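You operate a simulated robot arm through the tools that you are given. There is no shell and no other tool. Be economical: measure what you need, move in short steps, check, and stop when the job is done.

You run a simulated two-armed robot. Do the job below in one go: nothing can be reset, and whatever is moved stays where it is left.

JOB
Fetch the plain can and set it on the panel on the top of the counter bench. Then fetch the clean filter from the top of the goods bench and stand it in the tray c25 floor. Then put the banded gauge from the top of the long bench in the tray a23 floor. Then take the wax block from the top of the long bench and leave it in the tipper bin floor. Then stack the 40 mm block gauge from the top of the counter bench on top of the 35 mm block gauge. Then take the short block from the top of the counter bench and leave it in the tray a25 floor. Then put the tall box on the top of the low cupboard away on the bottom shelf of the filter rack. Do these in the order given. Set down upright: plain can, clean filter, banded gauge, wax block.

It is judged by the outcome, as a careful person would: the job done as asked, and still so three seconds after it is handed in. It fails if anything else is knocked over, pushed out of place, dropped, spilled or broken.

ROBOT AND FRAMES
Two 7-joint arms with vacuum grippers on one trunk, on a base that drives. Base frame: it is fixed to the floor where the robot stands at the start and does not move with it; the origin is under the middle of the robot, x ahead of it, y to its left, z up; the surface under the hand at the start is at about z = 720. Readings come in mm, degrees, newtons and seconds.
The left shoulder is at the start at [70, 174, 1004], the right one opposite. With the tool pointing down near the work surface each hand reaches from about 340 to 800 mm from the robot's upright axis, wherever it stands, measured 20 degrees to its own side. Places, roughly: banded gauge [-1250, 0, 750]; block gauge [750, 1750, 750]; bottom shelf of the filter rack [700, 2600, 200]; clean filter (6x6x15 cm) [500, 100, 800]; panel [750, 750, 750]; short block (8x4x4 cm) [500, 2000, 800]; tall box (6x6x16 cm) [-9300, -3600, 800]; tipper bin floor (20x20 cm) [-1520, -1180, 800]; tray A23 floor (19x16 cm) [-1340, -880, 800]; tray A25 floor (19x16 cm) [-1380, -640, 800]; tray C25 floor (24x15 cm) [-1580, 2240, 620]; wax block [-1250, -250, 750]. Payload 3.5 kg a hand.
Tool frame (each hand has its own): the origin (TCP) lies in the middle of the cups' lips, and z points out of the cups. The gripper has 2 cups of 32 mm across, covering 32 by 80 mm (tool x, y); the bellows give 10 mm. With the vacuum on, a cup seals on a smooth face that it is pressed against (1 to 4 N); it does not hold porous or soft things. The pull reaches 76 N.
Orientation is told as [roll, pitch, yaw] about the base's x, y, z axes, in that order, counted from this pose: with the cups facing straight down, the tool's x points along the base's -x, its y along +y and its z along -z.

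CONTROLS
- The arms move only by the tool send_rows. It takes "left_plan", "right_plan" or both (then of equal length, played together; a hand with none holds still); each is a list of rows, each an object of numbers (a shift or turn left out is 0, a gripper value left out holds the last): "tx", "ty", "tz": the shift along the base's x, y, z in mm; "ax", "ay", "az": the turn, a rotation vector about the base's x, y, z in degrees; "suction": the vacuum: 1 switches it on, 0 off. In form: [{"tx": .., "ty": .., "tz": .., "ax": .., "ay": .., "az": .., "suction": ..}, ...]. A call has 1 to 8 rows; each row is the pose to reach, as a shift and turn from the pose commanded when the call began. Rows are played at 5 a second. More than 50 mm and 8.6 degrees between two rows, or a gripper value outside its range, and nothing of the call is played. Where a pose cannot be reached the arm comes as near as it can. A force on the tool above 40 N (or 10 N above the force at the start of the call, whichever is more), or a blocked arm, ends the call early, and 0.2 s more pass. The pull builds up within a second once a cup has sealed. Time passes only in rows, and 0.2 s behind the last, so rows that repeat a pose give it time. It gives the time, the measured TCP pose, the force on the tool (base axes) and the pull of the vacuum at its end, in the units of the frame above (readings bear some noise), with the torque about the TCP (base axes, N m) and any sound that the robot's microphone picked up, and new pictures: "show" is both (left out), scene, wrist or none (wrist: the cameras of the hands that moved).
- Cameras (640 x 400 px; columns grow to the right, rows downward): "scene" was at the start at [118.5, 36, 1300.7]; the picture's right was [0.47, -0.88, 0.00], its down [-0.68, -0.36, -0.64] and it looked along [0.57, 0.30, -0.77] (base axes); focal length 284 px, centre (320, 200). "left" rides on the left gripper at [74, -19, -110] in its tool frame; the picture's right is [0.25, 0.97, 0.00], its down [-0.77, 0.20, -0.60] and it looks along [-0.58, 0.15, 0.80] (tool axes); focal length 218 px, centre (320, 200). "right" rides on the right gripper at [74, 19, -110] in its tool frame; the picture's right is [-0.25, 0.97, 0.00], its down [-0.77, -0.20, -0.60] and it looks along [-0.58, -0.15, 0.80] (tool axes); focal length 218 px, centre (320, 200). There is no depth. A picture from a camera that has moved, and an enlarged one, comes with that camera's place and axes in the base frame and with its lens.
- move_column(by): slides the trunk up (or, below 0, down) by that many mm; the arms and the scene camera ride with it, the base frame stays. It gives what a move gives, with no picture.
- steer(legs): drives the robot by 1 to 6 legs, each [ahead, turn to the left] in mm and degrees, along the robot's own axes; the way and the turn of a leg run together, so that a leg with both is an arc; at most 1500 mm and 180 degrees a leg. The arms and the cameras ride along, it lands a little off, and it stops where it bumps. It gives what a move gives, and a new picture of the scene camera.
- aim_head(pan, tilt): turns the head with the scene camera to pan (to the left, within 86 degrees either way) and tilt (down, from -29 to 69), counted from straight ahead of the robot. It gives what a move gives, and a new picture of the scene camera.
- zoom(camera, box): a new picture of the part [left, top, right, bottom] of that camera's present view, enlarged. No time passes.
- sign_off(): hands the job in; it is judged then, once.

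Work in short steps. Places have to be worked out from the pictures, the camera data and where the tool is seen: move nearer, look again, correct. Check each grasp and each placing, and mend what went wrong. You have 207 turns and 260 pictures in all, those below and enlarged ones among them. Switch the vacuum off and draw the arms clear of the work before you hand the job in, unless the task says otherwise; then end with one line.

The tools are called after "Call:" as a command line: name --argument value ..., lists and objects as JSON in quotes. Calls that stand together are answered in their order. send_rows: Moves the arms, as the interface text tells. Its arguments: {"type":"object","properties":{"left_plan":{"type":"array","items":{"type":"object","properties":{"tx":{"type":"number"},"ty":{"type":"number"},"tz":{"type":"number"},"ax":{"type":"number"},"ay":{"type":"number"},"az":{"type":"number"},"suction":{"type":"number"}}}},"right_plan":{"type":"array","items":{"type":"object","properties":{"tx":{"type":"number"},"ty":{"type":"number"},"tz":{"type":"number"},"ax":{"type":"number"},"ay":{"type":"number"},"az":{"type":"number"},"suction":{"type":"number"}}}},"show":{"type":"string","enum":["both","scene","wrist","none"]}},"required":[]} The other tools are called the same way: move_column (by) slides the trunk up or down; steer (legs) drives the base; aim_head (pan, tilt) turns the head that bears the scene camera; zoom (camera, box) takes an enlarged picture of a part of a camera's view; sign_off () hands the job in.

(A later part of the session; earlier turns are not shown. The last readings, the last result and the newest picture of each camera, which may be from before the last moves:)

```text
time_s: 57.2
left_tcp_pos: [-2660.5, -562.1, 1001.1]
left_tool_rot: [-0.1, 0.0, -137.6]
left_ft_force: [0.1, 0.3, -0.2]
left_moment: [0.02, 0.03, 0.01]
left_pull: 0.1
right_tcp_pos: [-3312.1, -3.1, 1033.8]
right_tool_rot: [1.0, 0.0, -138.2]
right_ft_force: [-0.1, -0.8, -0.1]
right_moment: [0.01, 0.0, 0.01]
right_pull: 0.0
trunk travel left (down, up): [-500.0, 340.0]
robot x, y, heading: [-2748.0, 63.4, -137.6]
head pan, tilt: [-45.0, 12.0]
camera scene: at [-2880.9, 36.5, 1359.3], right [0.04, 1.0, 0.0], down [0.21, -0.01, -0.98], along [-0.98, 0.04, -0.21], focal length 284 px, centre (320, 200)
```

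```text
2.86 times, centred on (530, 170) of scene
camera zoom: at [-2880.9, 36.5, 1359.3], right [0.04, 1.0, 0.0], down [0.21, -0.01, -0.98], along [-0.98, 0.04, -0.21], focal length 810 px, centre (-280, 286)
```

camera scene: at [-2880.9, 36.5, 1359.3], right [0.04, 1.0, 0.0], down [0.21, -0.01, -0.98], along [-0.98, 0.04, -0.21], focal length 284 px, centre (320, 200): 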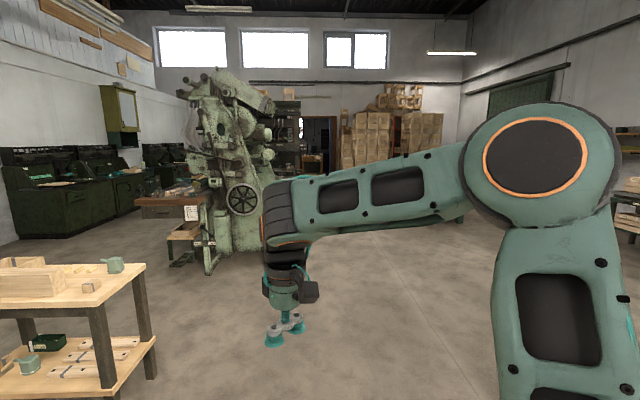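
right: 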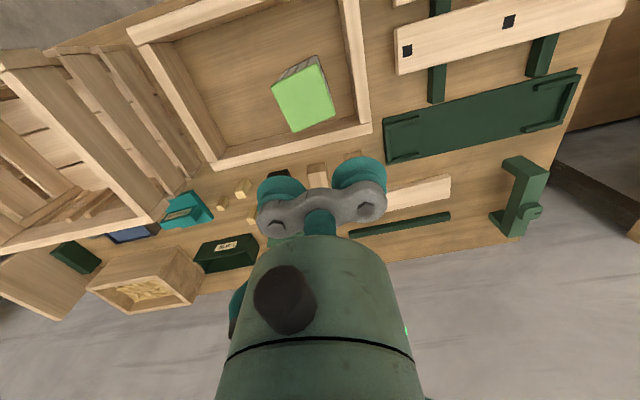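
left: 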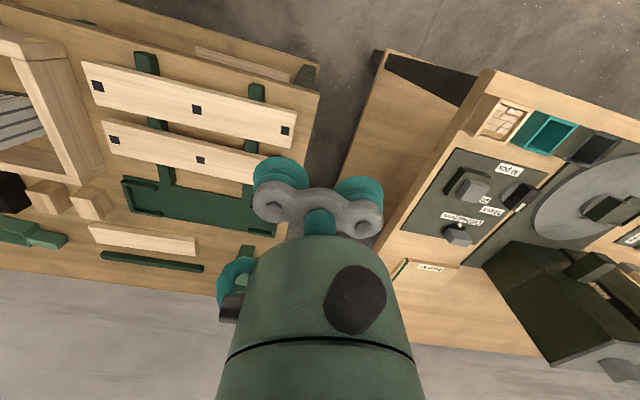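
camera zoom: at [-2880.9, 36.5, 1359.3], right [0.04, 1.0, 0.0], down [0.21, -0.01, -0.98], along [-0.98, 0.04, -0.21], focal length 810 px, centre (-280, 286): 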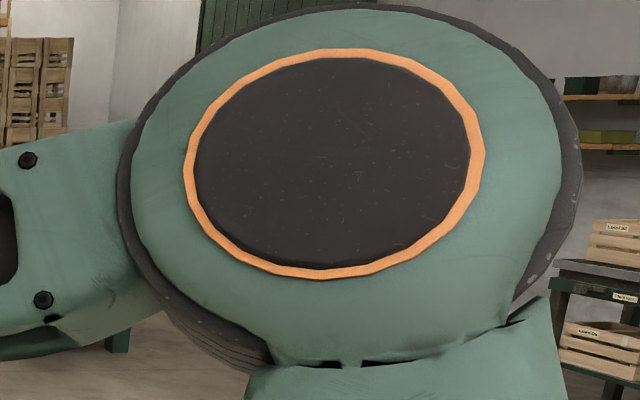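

I raise the trunk and go past the north side of this table to look behind things on it and further west.

Call:
move_column --by 300

Call:
steer --legs '[[0, -42.5], [1500, 0]]'

Call:
aim_head --pan 75 --tilt 35

Call:
aim_head --pan 15 --tilt 18

```text
time_s: 60.2
left_tcp_pos: [-2659.7, -561.6, 1300.8]
left_tool_rot: [0.0, 0.1, -137.5]
left_ft_force: [0.0, -0.8, -0.2]
left_moment: [-0.03, 0.0, 0.03]
left_pull: 0.0
right_tcp_pos: [-3312.2, -3.2, 1334.3]
right_tool_rot: [1.1, -0.1, -138.2]
right_ft_force: [-0.7, -0.6, 0.0]
right_moment: [0.01, 0.01, 0.04]
right_pull: 0.0
trunk travel left (down, up): [-800.0, 40.0]
robot x, y, heading: [-2749.6, 70.1, -137.5]
head pan, tilt: [-45.0, 12.0]
```

```text
time_s: 69.7
left_tcp_pos: [-4626.1, -455.5, 1301.7]
left_tool_rot: [0.1, 0.1, 179.9]
left_ft_force: [-0.1, -0.1, 0.5]
left_moment: [-0.01, 0.0, 0.0]
left_pull: 0.0
right_tcp_pos: [-4725.0, 396.3, 1333.5]
right_tool_rot: [1.0, -0.2, 179.1]
right_ft_force: [0.8, 0.1, -0.2]
right_moment: [0.0, 0.02, 0.0]
right_pull: 0.2
trunk travel left (down, up): [-800.0, 40.0]
robot x, y, heading: [-4269.5, 69.2, 179.7]
head pan, tilt: [-45.0, 12.0]
camera scene: at [-4381.5, 134.9, 1659.4], right [0.71, 0.7, 0.0], down [0.15, -0.15, -0.98], along [-0.69, 0.69, -0.21], focal length 284 px, centre (320, 200)
```

scene: 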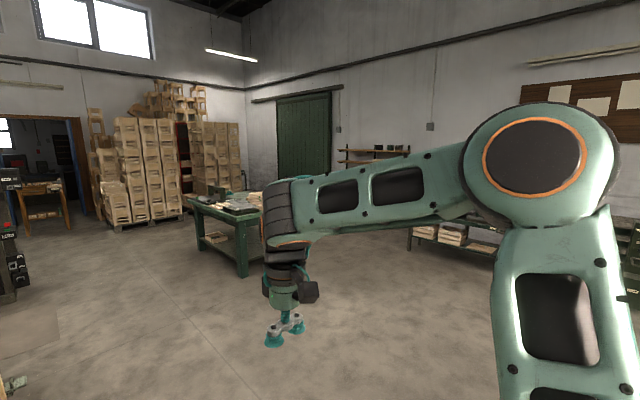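

```text
time_s: 71.7
left_tcp_pos: [-4625.4, -453.7, 1299.6]
left_tool_rot: [0.0, -0.1, 179.8]
left_ft_force: [-0.1, -0.8, 0.1]
left_moment: [-0.02, 0.0, -0.01]
left_pull: 0.1
right_tcp_pos: [-4725.7, 396.9, 1333.2]
right_tool_rot: [1.0, -0.1, 179.1]
right_ft_force: [0.7, 0.2, 0.7]
right_moment: [-0.01, 0.01, 0.01]
right_pull: 0.0
trunk travel left (down, up): [-800.0, 40.0]
robot x, y, heading: [-4266.7, 67.4, 179.7]
head pan, tilt: [75.0, 35.0]
camera scene: at [-4339.7, -16.3, 1622.5], right [-0.96, 0.26, 0.0], down [0.15, 0.55, -0.82], along [-0.22, -0.79, -0.57], focal length 284 px, centre (320, 200)
```

scene: 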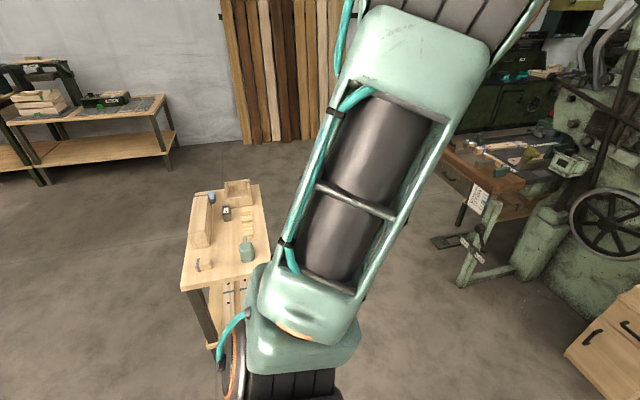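

```text
time_s: 73.0
left_tcp_pos: [-4626.3, -454.5, 1301.2]
left_tool_rot: [0.0, 0.1, 179.8]
left_ft_force: [0.0, 0.7, 0.9]
left_moment: [-0.01, 0.01, -0.01]
left_pull: 0.2
right_tcp_pos: [-4726.0, 397.4, 1333.1]
right_tool_rot: [1.0, 0.0, 179.1]
right_ft_force: [0.0, -0.7, 0.4]
right_moment: [-0.01, -0.04, 0.02]
right_pull: 0.0
trunk travel left (down, up): [-800.0, 40.0]
robot x, y, heading: [-4266.7, 68.1, 179.8]
head pan, tilt: [15.0, 18.0]
camera scene: at [-4406.7, 44.8, 1649.6], right [-0.26, 0.97, 0.0], down [0.3, 0.08, -0.95], along [-0.92, -0.24, -0.31], focal length 284 px, centre (320, 200)
```

scene: 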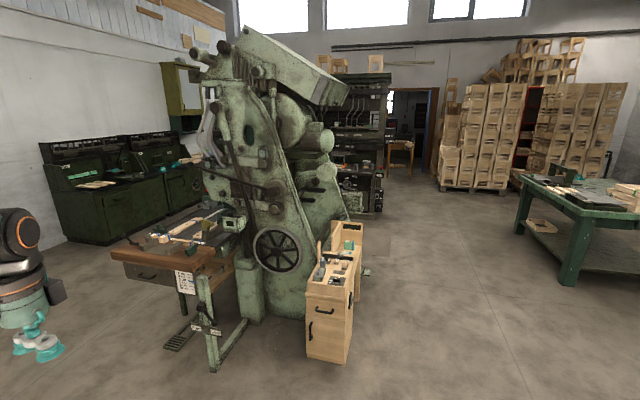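

Call:
zoom --camera "scene" --box '[500, 120, 640, 210]'

Call:
zoom --camera "scene" --box '[100, 180, 380, 355]'

Call:
zoom --camera "scene" --box '[330, 80, 470, 220]'

Call:
zoom --camera "scene" --box '[30, 110, 220, 230]'

```text
4.44 times, centred on (570, 165) of scene
camera zoom: at [-4406.7, 44.8, 1649.6], right [-0.26, 0.97, 0.0], down [0.3, 0.08, -0.95], along [-0.92, -0.24, -0.31], focal length 1260 px, centre (-791, 356)
```

zoom: 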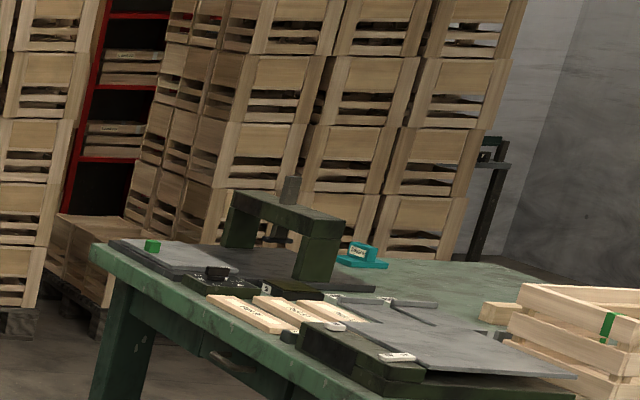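

```text
2.29 times, centred on (240, 268) of scene
camera zoom: at [-4406.7, 44.8, 1649.6], right [-0.26, 0.97, 0.0], down [0.3, 0.08, -0.95], along [-0.92, -0.24, -0.31], focal length 648 px, centre (503, 46)
```

zoom: 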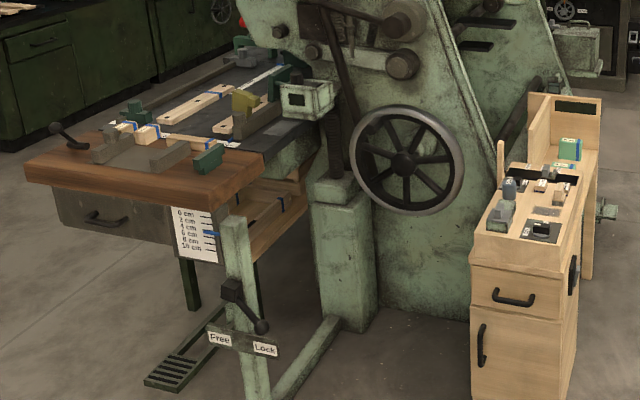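

```text
2.86 times, centred on (400, 150) of scene
camera zoom: at [-4406.7, 44.8, 1649.6], right [-0.26, 0.97, 0.0], down [0.3, 0.08, -0.95], along [-0.92, -0.24, -0.31], focal length 810 px, centre (91, 343)
```

zoom: 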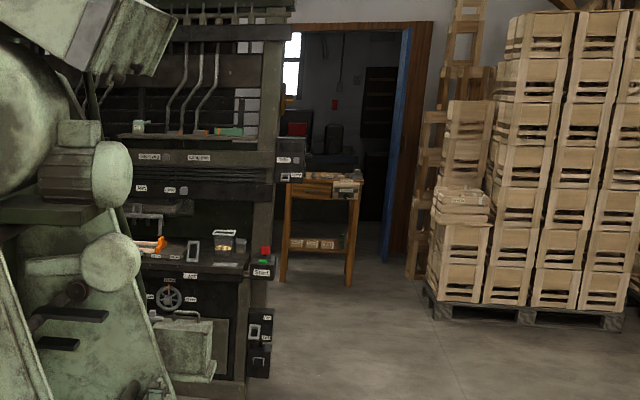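

```text
3.33 times, centred on (125, 170) of scene
camera zoom: at [-4406.7, 44.8, 1649.6], right [-0.26, 0.97, 0.0], down [0.3, 0.08, -0.95], along [-0.92, -0.24, -0.31], focal length 945 px, centre (970, 300)
```

zoom: 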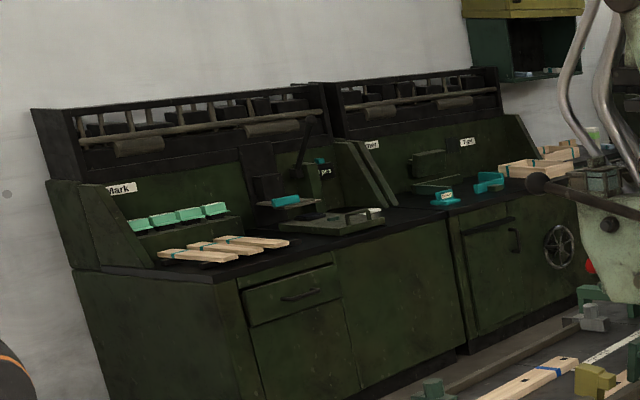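

I check the small table from this side.

Call:
aim_head --pan 86 --tilt 35

Call:
zoom --camera "scene" --box '[180, 150, 400, 350]'

Call:
aim_head --pan -60 --tilt 15

Call:
zoom --camera "scene" --box '[0, 150, 320, 350]'

```text
time_s: 74.4
left_tcp_pos: [-4625.5, -454.9, 1300.3]
left_tool_rot: [0.0, 0.1, 179.7]
left_ft_force: [-0.4, 0.2, 0.2]
left_moment: [0.02, -0.03, -0.01]
left_pull: 0.0
right_tcp_pos: [-4724.8, 397.2, 1332.8]
right_tool_rot: [0.9, 0.0, 179.1]
right_ft_force: [0.1, 0.6, 0.0]
right_moment: [0.02, -0.01, 0.02]
right_pull: 0.0
trunk travel left (down, up): [-800.0, 40.0]
robot x, y, heading: [-4265.5, 71.6, 179.9]
head pan, tilt: [85.9, 35.0]
camera scene: at [-4323.1, -19.1, 1622.5], right [-1.0, 0.08, 0.0], down [0.04, 0.57, -0.82], along [-0.06, -0.82, -0.57], focal length 284 px, centre (320, 200)
```

scene: 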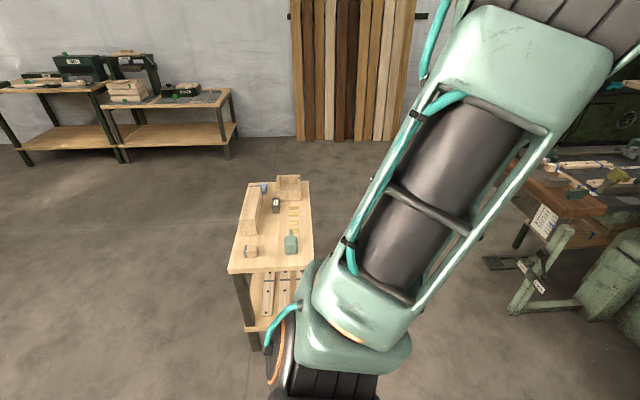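

```text
2.00 times, centred on (290, 250) of scene
camera zoom: at [-4323.1, -19.1, 1622.5], right [-1.0, 0.08, 0.0], down [0.04, 0.57, -0.82], along [-0.06, -0.82, -0.57], focal length 567 px, centre (380, 100)
```

zoom: 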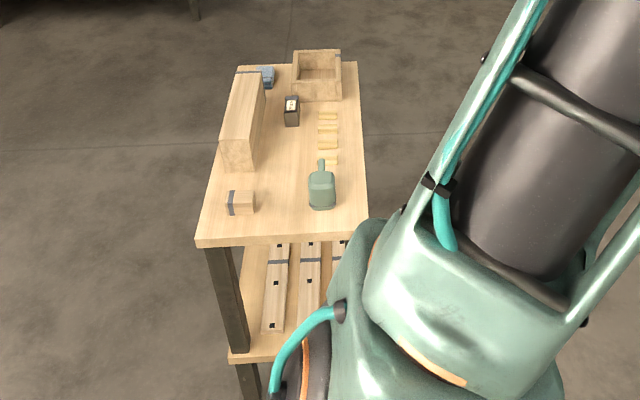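

```text
time_s: 76.7
left_tcp_pos: [-4626.5, -454.7, 1301.5]
left_tool_rot: [0.0, 0.0, 179.8]
left_ft_force: [0.3, -0.7, -0.4]
left_moment: [0.0, -0.01, 0.01]
left_pull: 0.0
right_tcp_pos: [-4725.3, 398.3, 1333.5]
right_tool_rot: [1.0, 0.0, 179.1]
right_ft_force: [0.9, 0.7, 1.3]
right_moment: [0.03, 0.01, -0.04]
right_pull: 0.1
trunk travel left (down, up): [-800.0, 40.0]
robot x, y, heading: [-4266.7, 67.2, 179.9]
head pan, tilt: [-60.0, 15.0]
camera scene: at [-4362.9, 149.8, 1654.5], right [0.87, 0.5, 0.0], down [0.13, -0.22, -0.97], along [-0.48, 0.84, -0.26], focal length 284 px, centre (320, 200)
```

scene: 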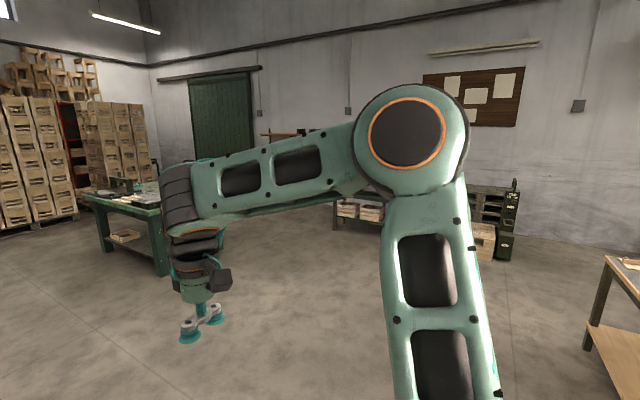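

```text
2.00 times, centred on (160, 250) of scene
camera zoom: at [-4362.9, 149.8, 1654.5], right [0.87, 0.5, 0.0], down [0.13, -0.22, -0.97], along [-0.48, 0.84, -0.26], focal length 567 px, centre (640, 100)
```

zoom: 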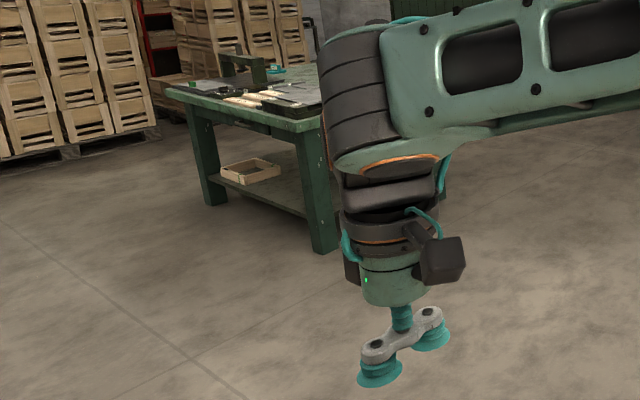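

Nothing more here. I drive west past the machine's north side towards the far end.

Call:
steer --legs '[[0, -33], [1450, 0], [0, 33], [1500, 0]]'

Call:
aim_head --pan 15 --tilt 15

Call:
aim_head --pan 60 --tilt 15

```text
time_s: 94.1
left_tcp_pos: [-7355.4, 389.1, 1300.6]
left_tool_rot: [-0.1, -0.1, 178.1]
left_ft_force: [0.3, -0.4, 0.6]
left_moment: [-0.01, 0.02, -0.03]
left_pull: 0.0
right_tcp_pos: [-7430.1, 1243.0, 1333.6]
right_tool_rot: [1.0, -0.1, 177.4]
right_ft_force: [-0.2, 0.3, 0.3]
right_moment: [0.04, -0.01, 0.0]
right_pull: 0.0
trunk travel left (down, up): [-800.0, 40.0]
robot x, y, heading: [-6981.9, 902.2, 178.0]
head pan, tilt: [-60.0, 15.0]
camera scene: at [-7073.6, 985.3, 1654.5], right [0.88, 0.47, 0.0], down [0.12, -0.23, -0.97], along [-0.46, 0.85, -0.26], focal length 284 px, centre (320, 200)
```

scene: 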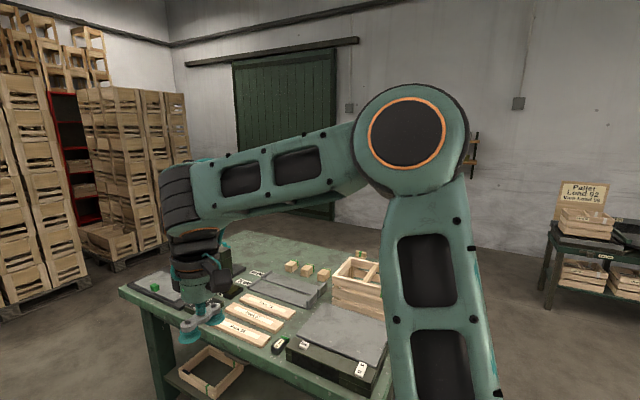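

```text
time_s: 95.6
left_tcp_pos: [-7355.4, 389.6, 1301.8]
left_tool_rot: [0.0, 0.0, 178.2]
left_ft_force: [0.8, 0.7, 0.2]
left_moment: [0.04, -0.02, 0.03]
left_pull: 0.0
right_tcp_pos: [-7429.8, 1243.3, 1334.0]
right_tool_rot: [1.1, -0.1, 177.6]
right_ft_force: [0.3, 0.6, 0.9]
right_moment: [0.0, -0.01, -0.02]
right_pull: 0.1
trunk travel left (down, up): [-800.0, 40.0]
robot x, y, heading: [-6979.8, 902.9, 178.2]
head pan, tilt: [15.0, 15.0]
camera scene: at [-7121.3, 881.9, 1654.5], right [-0.23, 0.97, 0.0], down [0.25, 0.06, -0.97], along [-0.94, -0.22, -0.26], focal length 284 px, centre (320, 200)
```

scene: 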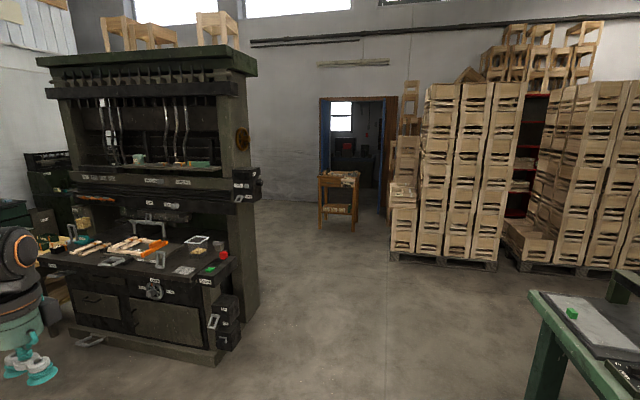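

```text
time_s: 96.7
left_tcp_pos: [-7355.1, 388.8, 1300.3]
left_tool_rot: [0.0, 0.0, 178.2]
left_ft_force: [0.5, -0.7, -0.3]
left_moment: [-0.01, 0.02, 0.0]
left_pull: 0.1
right_tcp_pos: [-7430.1, 1243.7, 1332.9]
right_tool_rot: [1.1, 0.0, 177.5]
right_ft_force: [0.0, -0.7, 0.5]
right_moment: [-0.03, 0.01, 0.01]
right_pull: 0.1
trunk travel left (down, up): [-800.0, 40.0]
robot x, y, heading: [-6979.9, 901.4, 177.8]
head pan, tilt: [60.0, 15.0]
camera scene: at [-7079.6, 823.7, 1654.5], right [-0.85, 0.53, 0.0], down [0.14, 0.22, -0.97], along [-0.51, -0.82, -0.26], focal length 284 px, centre (320, 200)
```

scene: 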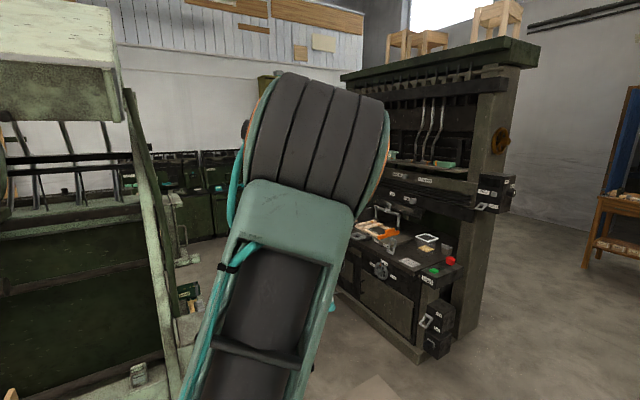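

Call:
aim_head --pan 25 --tilt 15

Call:
zoom --camera "scene" --box '[120, 120, 370, 300]'

Call:
zoom --camera "scene" --box '[350, 90, 510, 240]'

```text
time_s: 97.7
left_tcp_pos: [-7354.2, 389.6, 1300.9]
left_tool_rot: [0.0, 0.0, 178.0]
left_ft_force: [0.5, -0.3, 1.0]
left_moment: [-0.04, 0.01, 0.03]
left_pull: 0.1
right_tcp_pos: [-7429.6, 1242.2, 1333.3]
right_tool_rot: [1.0, 0.0, 177.4]
right_ft_force: [-0.2, 0.1, 0.1]
right_moment: [0.03, 0.01, 0.0]
right_pull: 0.1
trunk travel left (down, up): [-800.0, 40.0]
robot x, y, heading: [-6979.0, 899.3, 178.0]
head pan, tilt: [25.0, 15.0]
camera scene: at [-7115.9, 866.1, 1654.5], right [-0.39, 0.92, 0.0], down [0.24, 0.1, -0.97], along [-0.89, -0.38, -0.26], focal length 284 px, centre (320, 200)
```

scene: 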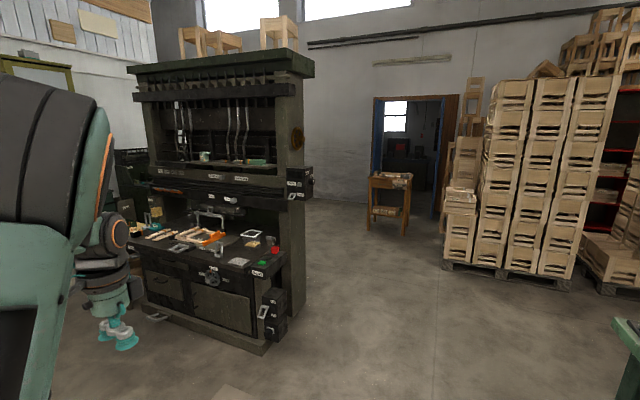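

```text
2.22 times, centred on (245, 210) of scene
camera zoom: at [-7115.9, 866.1, 1654.5], right [-0.39, 0.92, 0.0], down [0.24, 0.1, -0.97], along [-0.89, -0.38, -0.26], focal length 630 px, centre (487, 178)
```

zoom: 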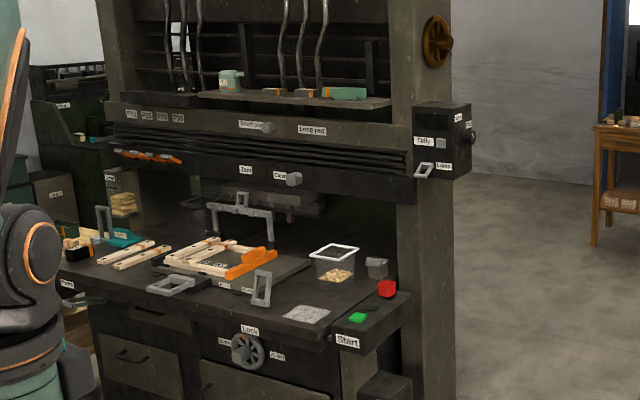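

```text
2.67 times, centred on (430, 165) of scene
camera zoom: at [-7115.9, 866.1, 1654.5], right [-0.39, 0.92, 0.0], down [0.24, 0.1, -0.97], along [-0.89, -0.38, -0.26], focal length 756 px, centre (27, 293)
```

zoom: 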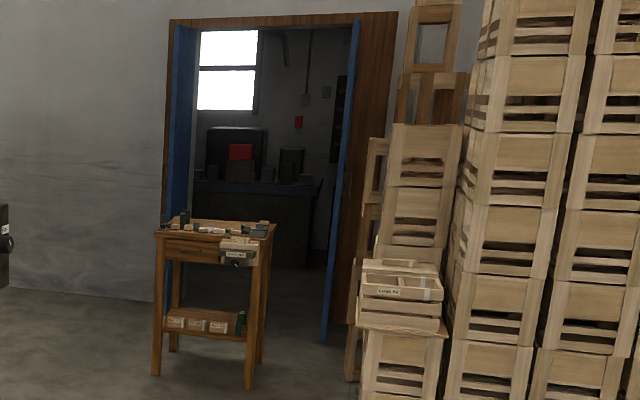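

Call:
zoom --camera "scene" --box '[185, 140, 285, 180]'

```text
6.40 times, centred on (235, 160) of scene
camera zoom: at [-7115.9, 866.1, 1654.5], right [-0.39, 0.92, 0.0], down [0.24, 0.1, -0.97], along [-0.89, -0.38, -0.26], focal length 1814 px, centre (864, 456)
```

zoom: 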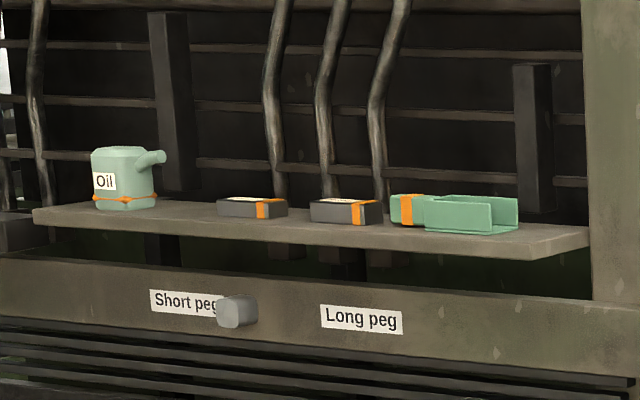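

That one is an orange-banded "Oil" can. I go further west to see the low cupboard region, which I'll need anyway.

Call:
steer --legs '[[0, 12], [1400, 0], [1400, 0]]'

Call:
aim_head --pan 0 --tilt 15

Call:
aim_head --pan 80 --tilt 15

```text
time_s: 107.4
left_tcp_pos: [-8832.5, 43.1, 1299.3]
left_tool_rot: [-0.4, 1.2, -168.6]
left_ft_force: [20.0, -7.5, 7.3]
left_moment: [0.18, 0.26, 0.74]
left_pull: 0.1
right_tcp_pos: [-9089.0, 861.1, 1333.9]
right_tool_rot: [1.2, -0.1, -170.5]
right_ft_force: [-0.1, 0.7, -0.6]
right_moment: [-0.03, -0.06, 0.0]
right_pull: 0.1
trunk travel left (down, up): [-800.0, 40.0]
robot x, y, heading: [-8583.1, 619.2, -169.8]
head pan, tilt: [25.0, 15.0]
stopped in leg 3: the force on the tool passed its limit at 89 N (the readings are from after the stop); the commanded pose is now the measured one
camera scene: at [-8704.9, 557.5, 1654.7], right [-0.58, 0.82, 0.0], down [0.21, 0.15, -0.97], along [-0.79, -0.56, -0.26], focal length 284 px, centre (320, 200)
```

scene: 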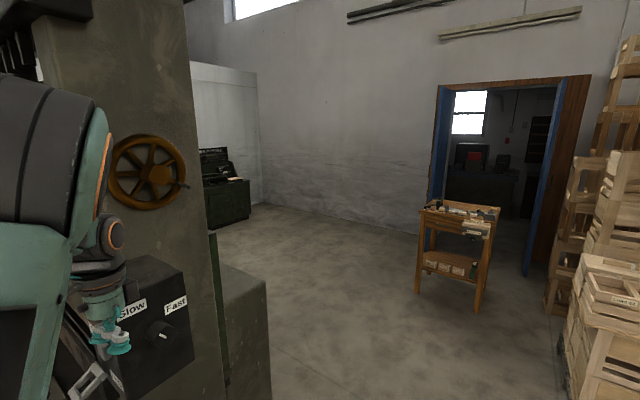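

```text
time_s: 108.3
left_tcp_pos: [-8831.5, 42.0, 1298.6]
left_tool_rot: [-0.6, 1.0, -169.1]
left_ft_force: [16.3, 0.7, 0.6]
left_moment: [0.06, 0.03, 0.46]
left_pull: 0.1
right_tcp_pos: [-9088.1, 861.2, 1335.6]
right_tool_rot: [1.1, -0.2, -170.6]
right_ft_force: [-0.9, -0.7, -0.1]
right_moment: [0.0, 0.02, 0.01]
right_pull: 0.1
trunk travel left (down, up): [-800.0, 40.0]
robot x, y, heading: [-8583.2, 618.3, -170.1]
head pan, tilt: [0.0, 15.0]
camera scene: at [-8717.3, 593.5, 1654.9], right [-0.17, 0.98, 0.0], down [0.25, 0.04, -0.97], along [-0.95, -0.17, -0.26], focal length 284 px, centre (320, 200)
```

scene: 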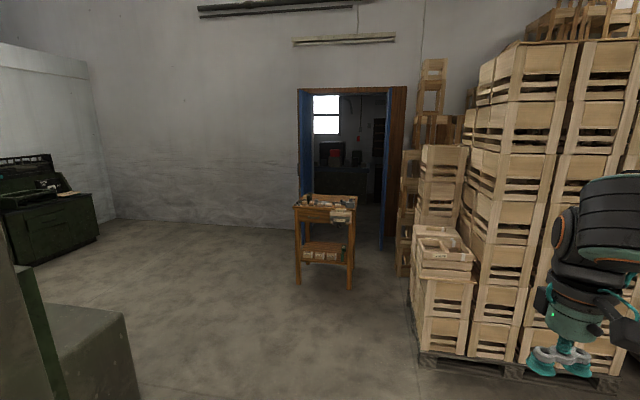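

```text
time_s: 109.8
left_tcp_pos: [-8832.1, 42.3, 1300.0]
left_tool_rot: [-0.7, 0.9, -169.1]
left_ft_force: [17.0, 0.1, -0.1]
left_moment: [0.05, 0.02, 0.5]
left_pull: 0.1
right_tcp_pos: [-9086.0, 861.4, 1335.9]
right_tool_rot: [1.2, -0.2, -170.6]
right_ft_force: [-0.7, 0.0, 0.2]
right_moment: [0.0, -0.01, -0.01]
right_pull: 0.0
trunk travel left (down, up): [-800.0, 40.0]
robot x, y, heading: [-8580.5, 616.2, -169.9]
head pan, tilt: [80.0, 15.0]
camera scene: at [-8625.2, 516.4, 1654.7], right [-1.0, 0.0, 0.0], down [0.0, 0.26, -0.97], along [0.0, -0.97, -0.26], focal length 284 px, centre (320, 200)
```

scene: 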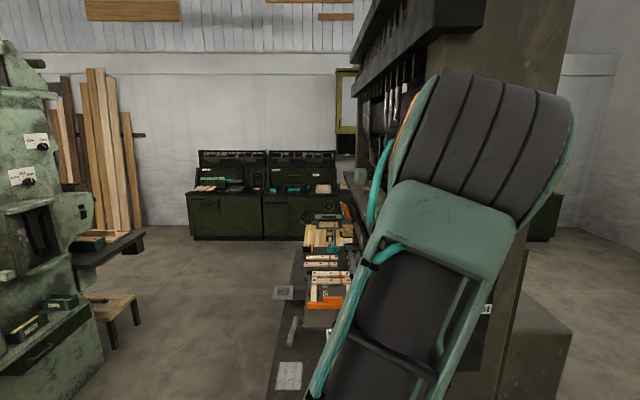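

The left tool touched the machine's side box (a fixed machine). I back off, bring the left hand inward, then continue.

Call:
steer --legs '[[-250, 0]]'

Call:
send_rows --left_plan '[{"tx": -8, "ty": 48}, {"tx": -16, "ty": 96}, {"tx": -24, "ty": 144}, {"tx": -32, "ty": 192}, {"tx": -40, "ty": 240}, {"tx": -50, "ty": 285}]' --show "none"

Call:
steer --legs '[[0, -22], [700, 0], [0, 22], [1100, 0]]'

Call:
aim_head --pan 60 --tilt 15

```text
time_s: 111.6
left_tcp_pos: [-8592.9, 85.3, 1298.0]
left_tool_rot: [-0.7, 1.1, -169.2]
left_ft_force: [0.2, -0.5, 0.5]
left_moment: [0.01, -0.01, 0.0]
left_pull: 0.0
right_tcp_pos: [-8847.1, 903.3, 1332.6]
right_tool_rot: [1.0, 0.1, -170.8]
right_ft_force: [0.0, 0.6, 0.4]
right_moment: [-0.02, -0.04, 0.02]
right_pull: 0.2
trunk travel left (down, up): [-800.0, 40.0]
robot x, y, heading: [-8336.3, 662.3, -170.3]
head pan, tilt: [80.0, 15.0]
camera scene: at [-8387.3, 558.9, 1654.3], right [-1.0, 0.0, 0.0], down [0.0, 0.26, -0.97], along [0.0, -0.97, -0.26], focal length 284 px, centre (320, 200)
```

scene: 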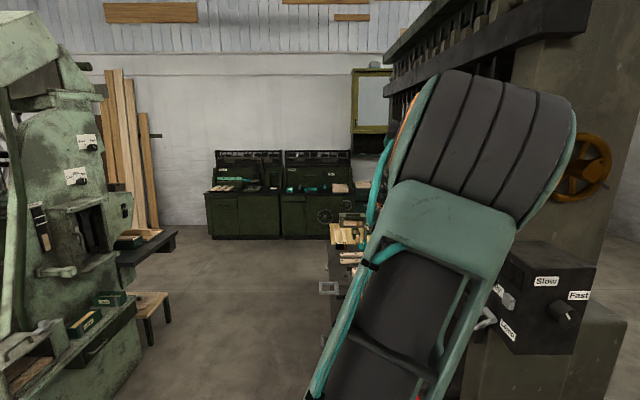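

```text
time_s: 113.0
left_tcp_pos: [-8677.6, 335.5, 1281.5]
left_tool_rot: [-3.0, 1.6, -168.2]
left_ft_force: [-1.1, 1.0, -0.5]
left_moment: [-0.06, -0.02, -0.01]
left_pull: 0.0
left hand out of reach, approached as far as the arm can: row 5, 6
right_tcp_pos: [-8845.6, 904.6, 1333.7]
right_tool_rot: [1.2, 0.0, -170.7]
right_ft_force: [0.5, -0.6, -0.5]
right_moment: [0.01, 0.01, -0.01]
right_pull: 0.1
trunk travel left (down, up): [-800.0, 40.0]
robot x, y, heading: [-8330.1, 662.0, -170.4]
head pan, tilt: [80.0, 15.0]
```

```text
time_s: 124.4
left_tcp_pos: [-10438.8, 276.4, 1284.4]
left_tool_rot: [-3.0, 1.2, -168.0]
left_ft_force: [-0.6, -0.4, 0.7]
left_moment: [-0.01, -0.01, 0.0]
left_pull: 0.0
right_tcp_pos: [-10613.9, 841.6, 1333.1]
right_tool_rot: [1.2, -0.1, -169.9]
right_ft_force: [-0.5, 0.1, -0.6]
right_moment: [0.03, 0.0, 0.0]
right_pull: 0.1
trunk travel left (down, up): [-800.0, 40.0]
robot x, y, heading: [-10098.6, 604.2, -169.5]
head pan, tilt: [80.0, 15.0]
camera scene: at [-10148.3, 502.8, 1654.5], right [-1.0, -0.01, 0.0], down [0.0, 0.26, -0.97], along [0.01, -0.97, -0.26], focal length 284 px, centre (320, 200)
```

scene: 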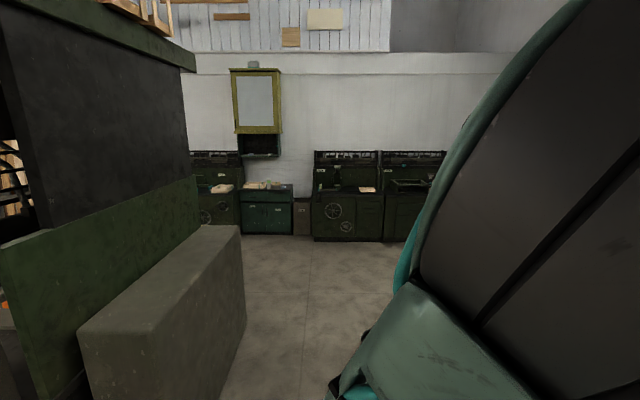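

```text
time_s: 125.3
left_tcp_pos: [-10438.7, 275.4, 1284.5]
left_tool_rot: [-3.3, 1.3, -167.9]
left_ft_force: [0.3, 0.2, -0.5]
left_moment: [0.03, -0.02, 0.0]
left_pull: 0.0
right_tcp_pos: [-10615.1, 840.5, 1333.6]
right_tool_rot: [1.1, -0.1, -169.9]
right_ft_force: [0.4, 0.0, 0.7]
right_moment: [-0.02, 0.02, -0.03]
right_pull: 0.1
trunk travel left (down, up): [-800.0, 40.0]
robot x, y, heading: [-10103.2, 607.6, -169.6]
head pan, tilt: [60.0, 15.0]
camera scene: at [-10181.4, 507.8, 1654.5], right [-0.94, 0.33, 0.0], down [0.09, 0.24, -0.97], along [-0.32, -0.91, -0.26], focal length 284 px, centre (320, 200)
```

scene: 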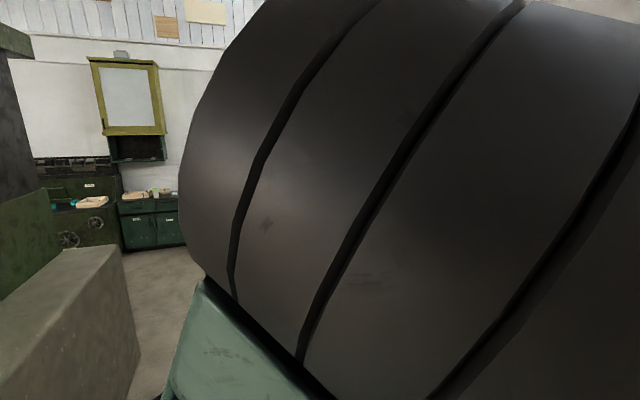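

I turn to face south and approach the low cupboard.

Call:
steer --legs '[[0, 88], [1500, 0]]'

Call:
aim_head --pan 15 --tilt 18

Call:
zoom --camera "scene" --box '[100, 80, 420, 280]'

```text
time_s: 136.4
left_tcp_pos: [-9551.7, -1224.3, 1283.2]
left_tool_rot: [-3.3, 1.1, -79.9]
left_ft_force: [0.4, -0.3, -0.7]
left_moment: [0.0, 0.02, -0.02]
left_pull: 0.1
right_tcp_pos: [-10122.8, -1380.0, 1334.5]
right_tool_rot: [1.1, -0.1, -81.9]
right_ft_force: [-0.4, -1.1, 0.2]
right_moment: [-0.01, 0.0, 0.02]
right_pull: 0.1
trunk travel left (down, up): [-800.0, 40.0]
robot x, y, heading: [-9869.5, -872.8, -81.1]
head pan, tilt: [60.0, 15.0]
camera scene: at [-9775.3, -958.9, 1654.5], right [-0.36, -0.93, 0.0], down [-0.24, 0.09, -0.97], along [0.9, -0.35, -0.26], focal length 284 px, centre (320, 200)
```

scene: 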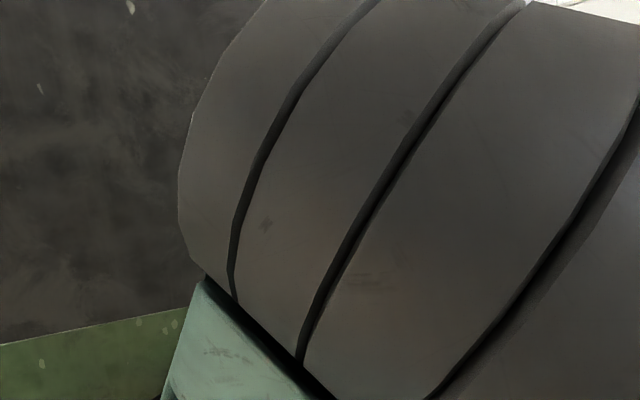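

```text
time_s: 137.6
left_tcp_pos: [-9552.2, -1223.3, 1282.8]
left_tool_rot: [-3.3, 1.1, -79.8]
left_ft_force: [0.7, -0.2, 0.7]
left_moment: [0.01, -0.03, 0.01]
left_pull: 0.1
right_tcp_pos: [-10120.2, -1381.0, 1334.0]
right_tool_rot: [1.2, -0.1, -81.8]
right_ft_force: [0.3, 0.0, 0.4]
right_moment: [-0.01, -0.02, 0.0]
right_pull: 0.0
trunk travel left (down, up): [-800.0, 40.0]
robot x, y, heading: [-9867.2, -876.5, -81.4]
head pan, tilt: [15.0, 18.0]
camera scene: at [-9824.5, -1010.8, 1649.6], right [-0.91, -0.41, 0.0], down [-0.13, 0.28, -0.95], along [0.39, -0.87, -0.31], focal length 284 px, centre (320, 200)
```

scene: 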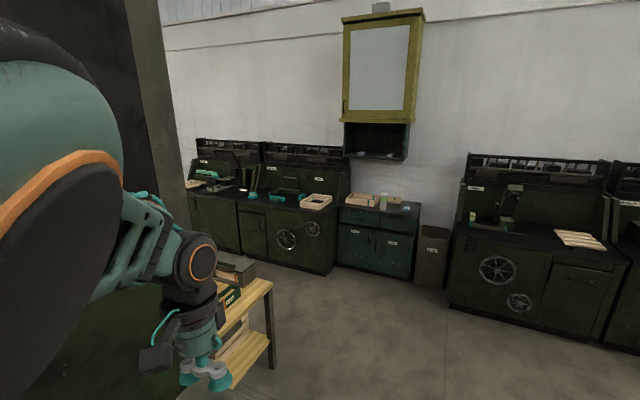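

```text
2.00 times, centred on (260, 180) of scene
camera zoom: at [-9824.5, -1010.8, 1649.6], right [-0.91, -0.41, 0.0], down [-0.13, 0.28, -0.95], along [0.39, -0.87, -0.31], focal length 567 px, centre (440, 240)
```

zoom: 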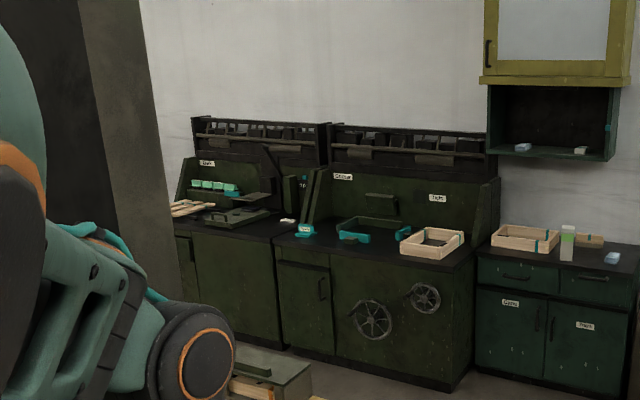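

I zoom on the low cupboard labels and the stand by the rack.

Call:
zoom --camera "scene" --box '[335, 180, 455, 290]'

Call:
zoom --camera "scene" --box '[180, 240, 290, 400]'

Call:
aim_head --pan -40 --tilt 15

```text
3.64 times, centred on (395, 235) of scene
camera zoom: at [-9824.5, -1010.8, 1649.6], right [-0.91, -0.41, 0.0], down [-0.13, 0.28, -0.95], along [0.39, -0.87, -0.31], focal length 1031 px, centre (47, 73)
```

zoom: 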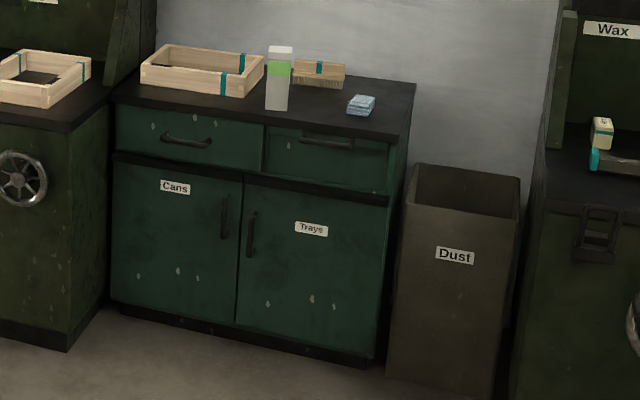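

```text
2.50 times, centred on (235, 320) of scene
camera zoom: at [-9824.5, -1010.8, 1649.6], right [-0.91, -0.41, 0.0], down [-0.13, 0.28, -0.95], along [0.39, -0.87, -0.31], focal length 709 px, centre (532, -100)
```

zoom: 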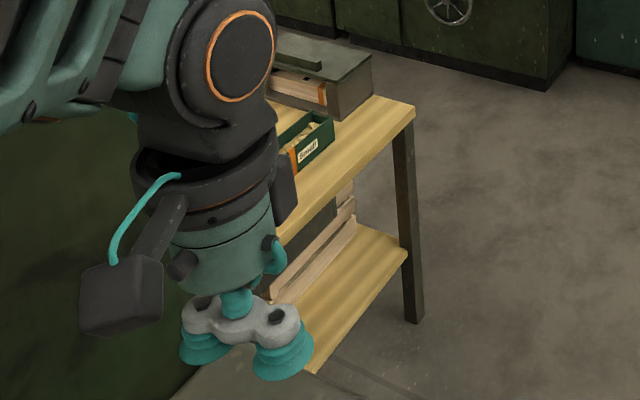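

```text
time_s: 138.8
left_tcp_pos: [-9552.0, -1223.5, 1283.9]
left_tool_rot: [-3.3, 1.2, -79.7]
left_ft_force: [0.3, -0.1, 0.0]
left_moment: [0.04, -0.01, 0.0]
left_pull: 0.0
right_tcp_pos: [-10121.9, -1381.4, 1334.0]
right_tool_rot: [1.3, 0.0, -81.8]
right_ft_force: [-0.2, 0.5, -0.9]
right_moment: [0.01, 0.05, 0.01]
right_pull: 0.0
trunk travel left (down, up): [-800.0, 40.0]
robot x, y, heading: [-9870.1, -872.8, -81.2]
head pan, tilt: [-40.0, 15.0]
camera scene: at [-9910.5, -1005.7, 1654.5], right [-0.86, 0.52, 0.0], down [0.13, 0.22, -0.97], along [-0.5, -0.83, -0.26], focal length 284 px, centre (320, 200)
```

scene: 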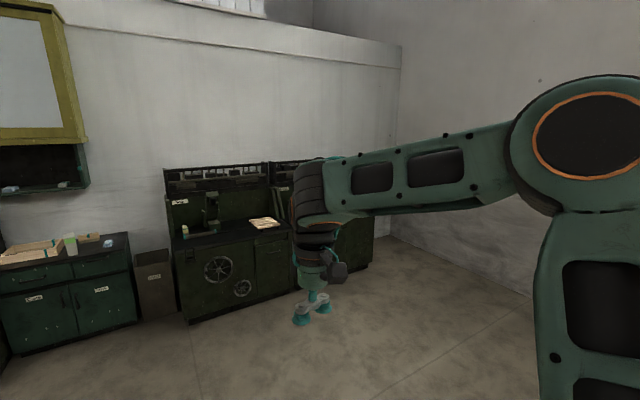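

The low cupboard has a "Cans" door: the plain can is likely inside. I drive up in front of it and look.

Call:
steer --legs '[[0, 9.5], [1500, 0], [430, 0], [0, -18.5]]'

Call:
aim_head --pan 5 --tilt 45

```text
time_s: 141.2
left_tcp_pos: [-9462.4, -1223.9, 1283.5]
left_tool_rot: [-3.9, 1.2, -68.1]
left_ft_force: [0.2, -0.6, -1.0]
left_moment: [-0.03, 0.03, 0.02]
left_pull: 0.1
right_tcp_pos: [-9989.0, -1492.0, 1336.0]
right_tool_rot: [0.7, -0.3, -69.8]
right_ft_force: [0.6, 0.2, -0.1]
right_moment: [-0.02, 0.02, -0.01]
right_pull: 0.0
trunk travel left (down, up): [-800.0, 40.0]
robot x, y, heading: [-9847.7, -949.6, -67.1]
head pan, tilt: [-40.0, 15.0]
stopped in leg 2: the robot was blocked; the commanded pose is now the measured one
camera scene: at [-9852.0, -1081.4, 1655.1], right [-0.96, 0.29, 0.0], down [0.07, 0.24, -0.97], along [-0.28, -0.92, -0.25], focal length 284 px, centre (320, 200)
```

scene: 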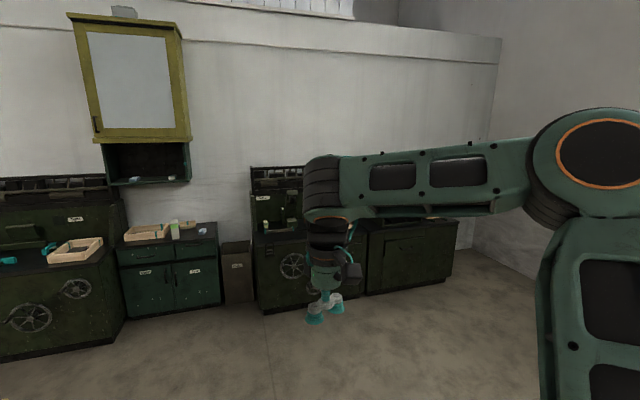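

```text
time_s: 142.4
left_tcp_pos: [-9464.8, -1227.1, 1283.3]
left_tool_rot: [-3.8, 1.3, -68.1]
left_ft_force: [0.2, -0.4, 0.3]
left_moment: [0.02, 0.01, 0.01]
left_pull: 0.0
right_tcp_pos: [-9993.4, -1495.2, 1333.3]
right_tool_rot: [0.9, -0.1, -69.8]
right_ft_force: [0.5, -0.4, 0.4]
right_moment: [-0.03, 0.02, 0.03]
right_pull: 0.0
trunk travel left (down, up): [-800.0, 40.0]
robot x, y, heading: [-9849.0, -952.4, -67.1]
head pan, tilt: [5.0, 45.0]
camera scene: at [-9790.7, -1068.4, 1607.8], right [-0.88, -0.47, 0.0], down [-0.33, 0.62, -0.71], along [0.33, -0.63, -0.71], focal length 284 px, centre (320, 200)
```

scene: 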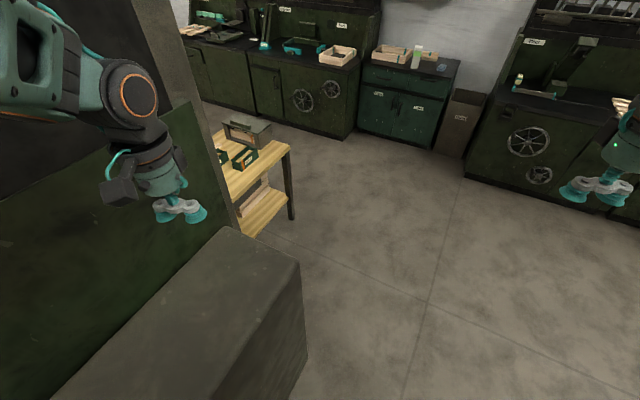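

Blocked by the grey plinth on the left; I back off and swing round it.

Call:
steer --legs '[[-150, 0], [0, -33], [1100, 0], [0, 57], [1150, 0], [0, -47]]'

Call:
aim_head --pan 5 --tilt 50

```text
time_s: 160.7
left_tcp_pos: [-9024.0, -3088.5, 1282.2]
left_tool_rot: [-3.7, 1.4, -91.5]
left_ft_force: [0.9, 0.3, -0.5]
left_moment: [-0.02, 0.01, -0.01]
left_pull: 0.1
right_tcp_pos: [-9612.9, -3124.3, 1333.7]
right_tool_rot: [0.9, -0.1, -93.3]
right_ft_force: [-0.3, 0.0, -0.2]
right_moment: [-0.02, 0.01, -0.01]
right_pull: 0.0
trunk travel left (down, up): [-800.0, 40.0]
robot x, y, heading: [-9264.3, -2681.3, -90.5]
head pan, tilt: [5.0, 45.0]
camera scene: at [-9259.4, -2814.1, 1607.6], right [-1.0, -0.08, 0.0], down [-0.06, 0.71, -0.71], along [0.06, -0.7, -0.71], focal length 284 px, centre (320, 200)
```

scene: 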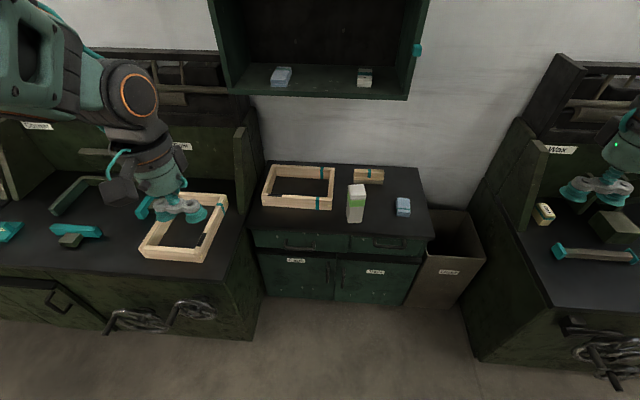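

```text
time_s: 161.4
left_tcp_pos: [-9026.3, -3089.0, 1282.1]
left_tool_rot: [-3.8, 1.5, -91.5]
left_ft_force: [-0.2, 0.0, -0.7]
left_moment: [0.03, -0.02, 0.04]
left_pull: 0.0
right_tcp_pos: [-9615.3, -3123.9, 1334.1]
right_tool_rot: [0.9, -0.1, -93.4]
right_ft_force: [-0.6, -0.2, 0.1]
right_moment: [-0.02, 0.01, -0.01]
right_pull: 0.1
trunk travel left (down, up): [-800.0, 40.0]
robot x, y, heading: [-9263.8, -2683.4, -90.6]
head pan, tilt: [5.0, 50.0]
camera scene: at [-9260.3, -2809.6, 1600.8], right [-1.0, -0.08, 0.0], down [-0.06, 0.76, -0.64], along [0.05, -0.64, -0.77], focal length 284 px, centre (320, 200)
```

scene: 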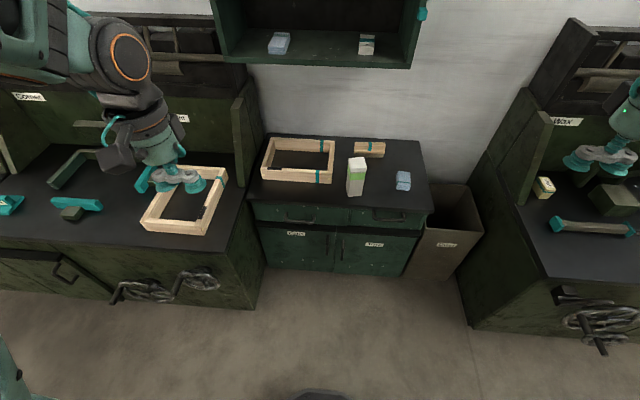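

I lower the trunk to work on the doors and look at them.

Call:
move_column --by -550

Call:
aim_head --pan 5 --tilt 42

```text
refused: -550 is not a number from -400 to 400
```

```text
time_s: 162.1
left_tcp_pos: [-9024.5, -3089.3, 1282.5]
left_tool_rot: [-3.7, 1.5, -91.5]
left_ft_force: [-1.1, 0.3, -0.2]
left_moment: [0.01, 0.02, -0.07]
left_pull: 0.1
right_tcp_pos: [-9615.2, -3123.9, 1332.4]
right_tool_rot: [0.9, -0.2, -93.2]
right_ft_force: [-0.1, 0.4, 0.3]
right_moment: [0.01, -0.01, 0.01]
right_pull: 0.0
trunk travel left (down, up): [-800.0, 40.0]
robot x, y, heading: [-9264.3, -2682.4, -90.5]
head pan, tilt: [5.0, 42.0]
camera scene: at [-9260.0, -2816.1, 1611.9], right [-1.0, -0.08, 0.0], down [-0.05, 0.67, -0.74], along [0.06, -0.74, -0.67], focal length 284 px, centre (320, 200)
```

scene: 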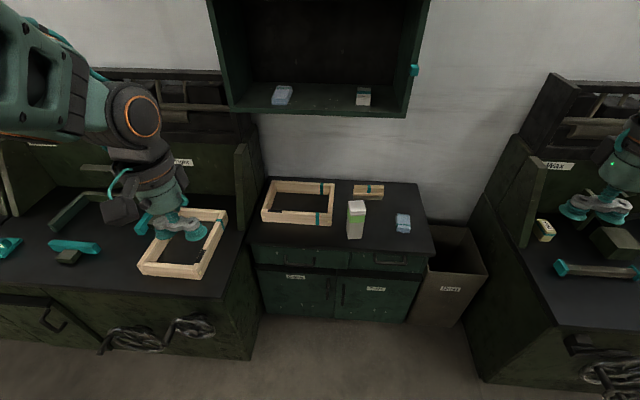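

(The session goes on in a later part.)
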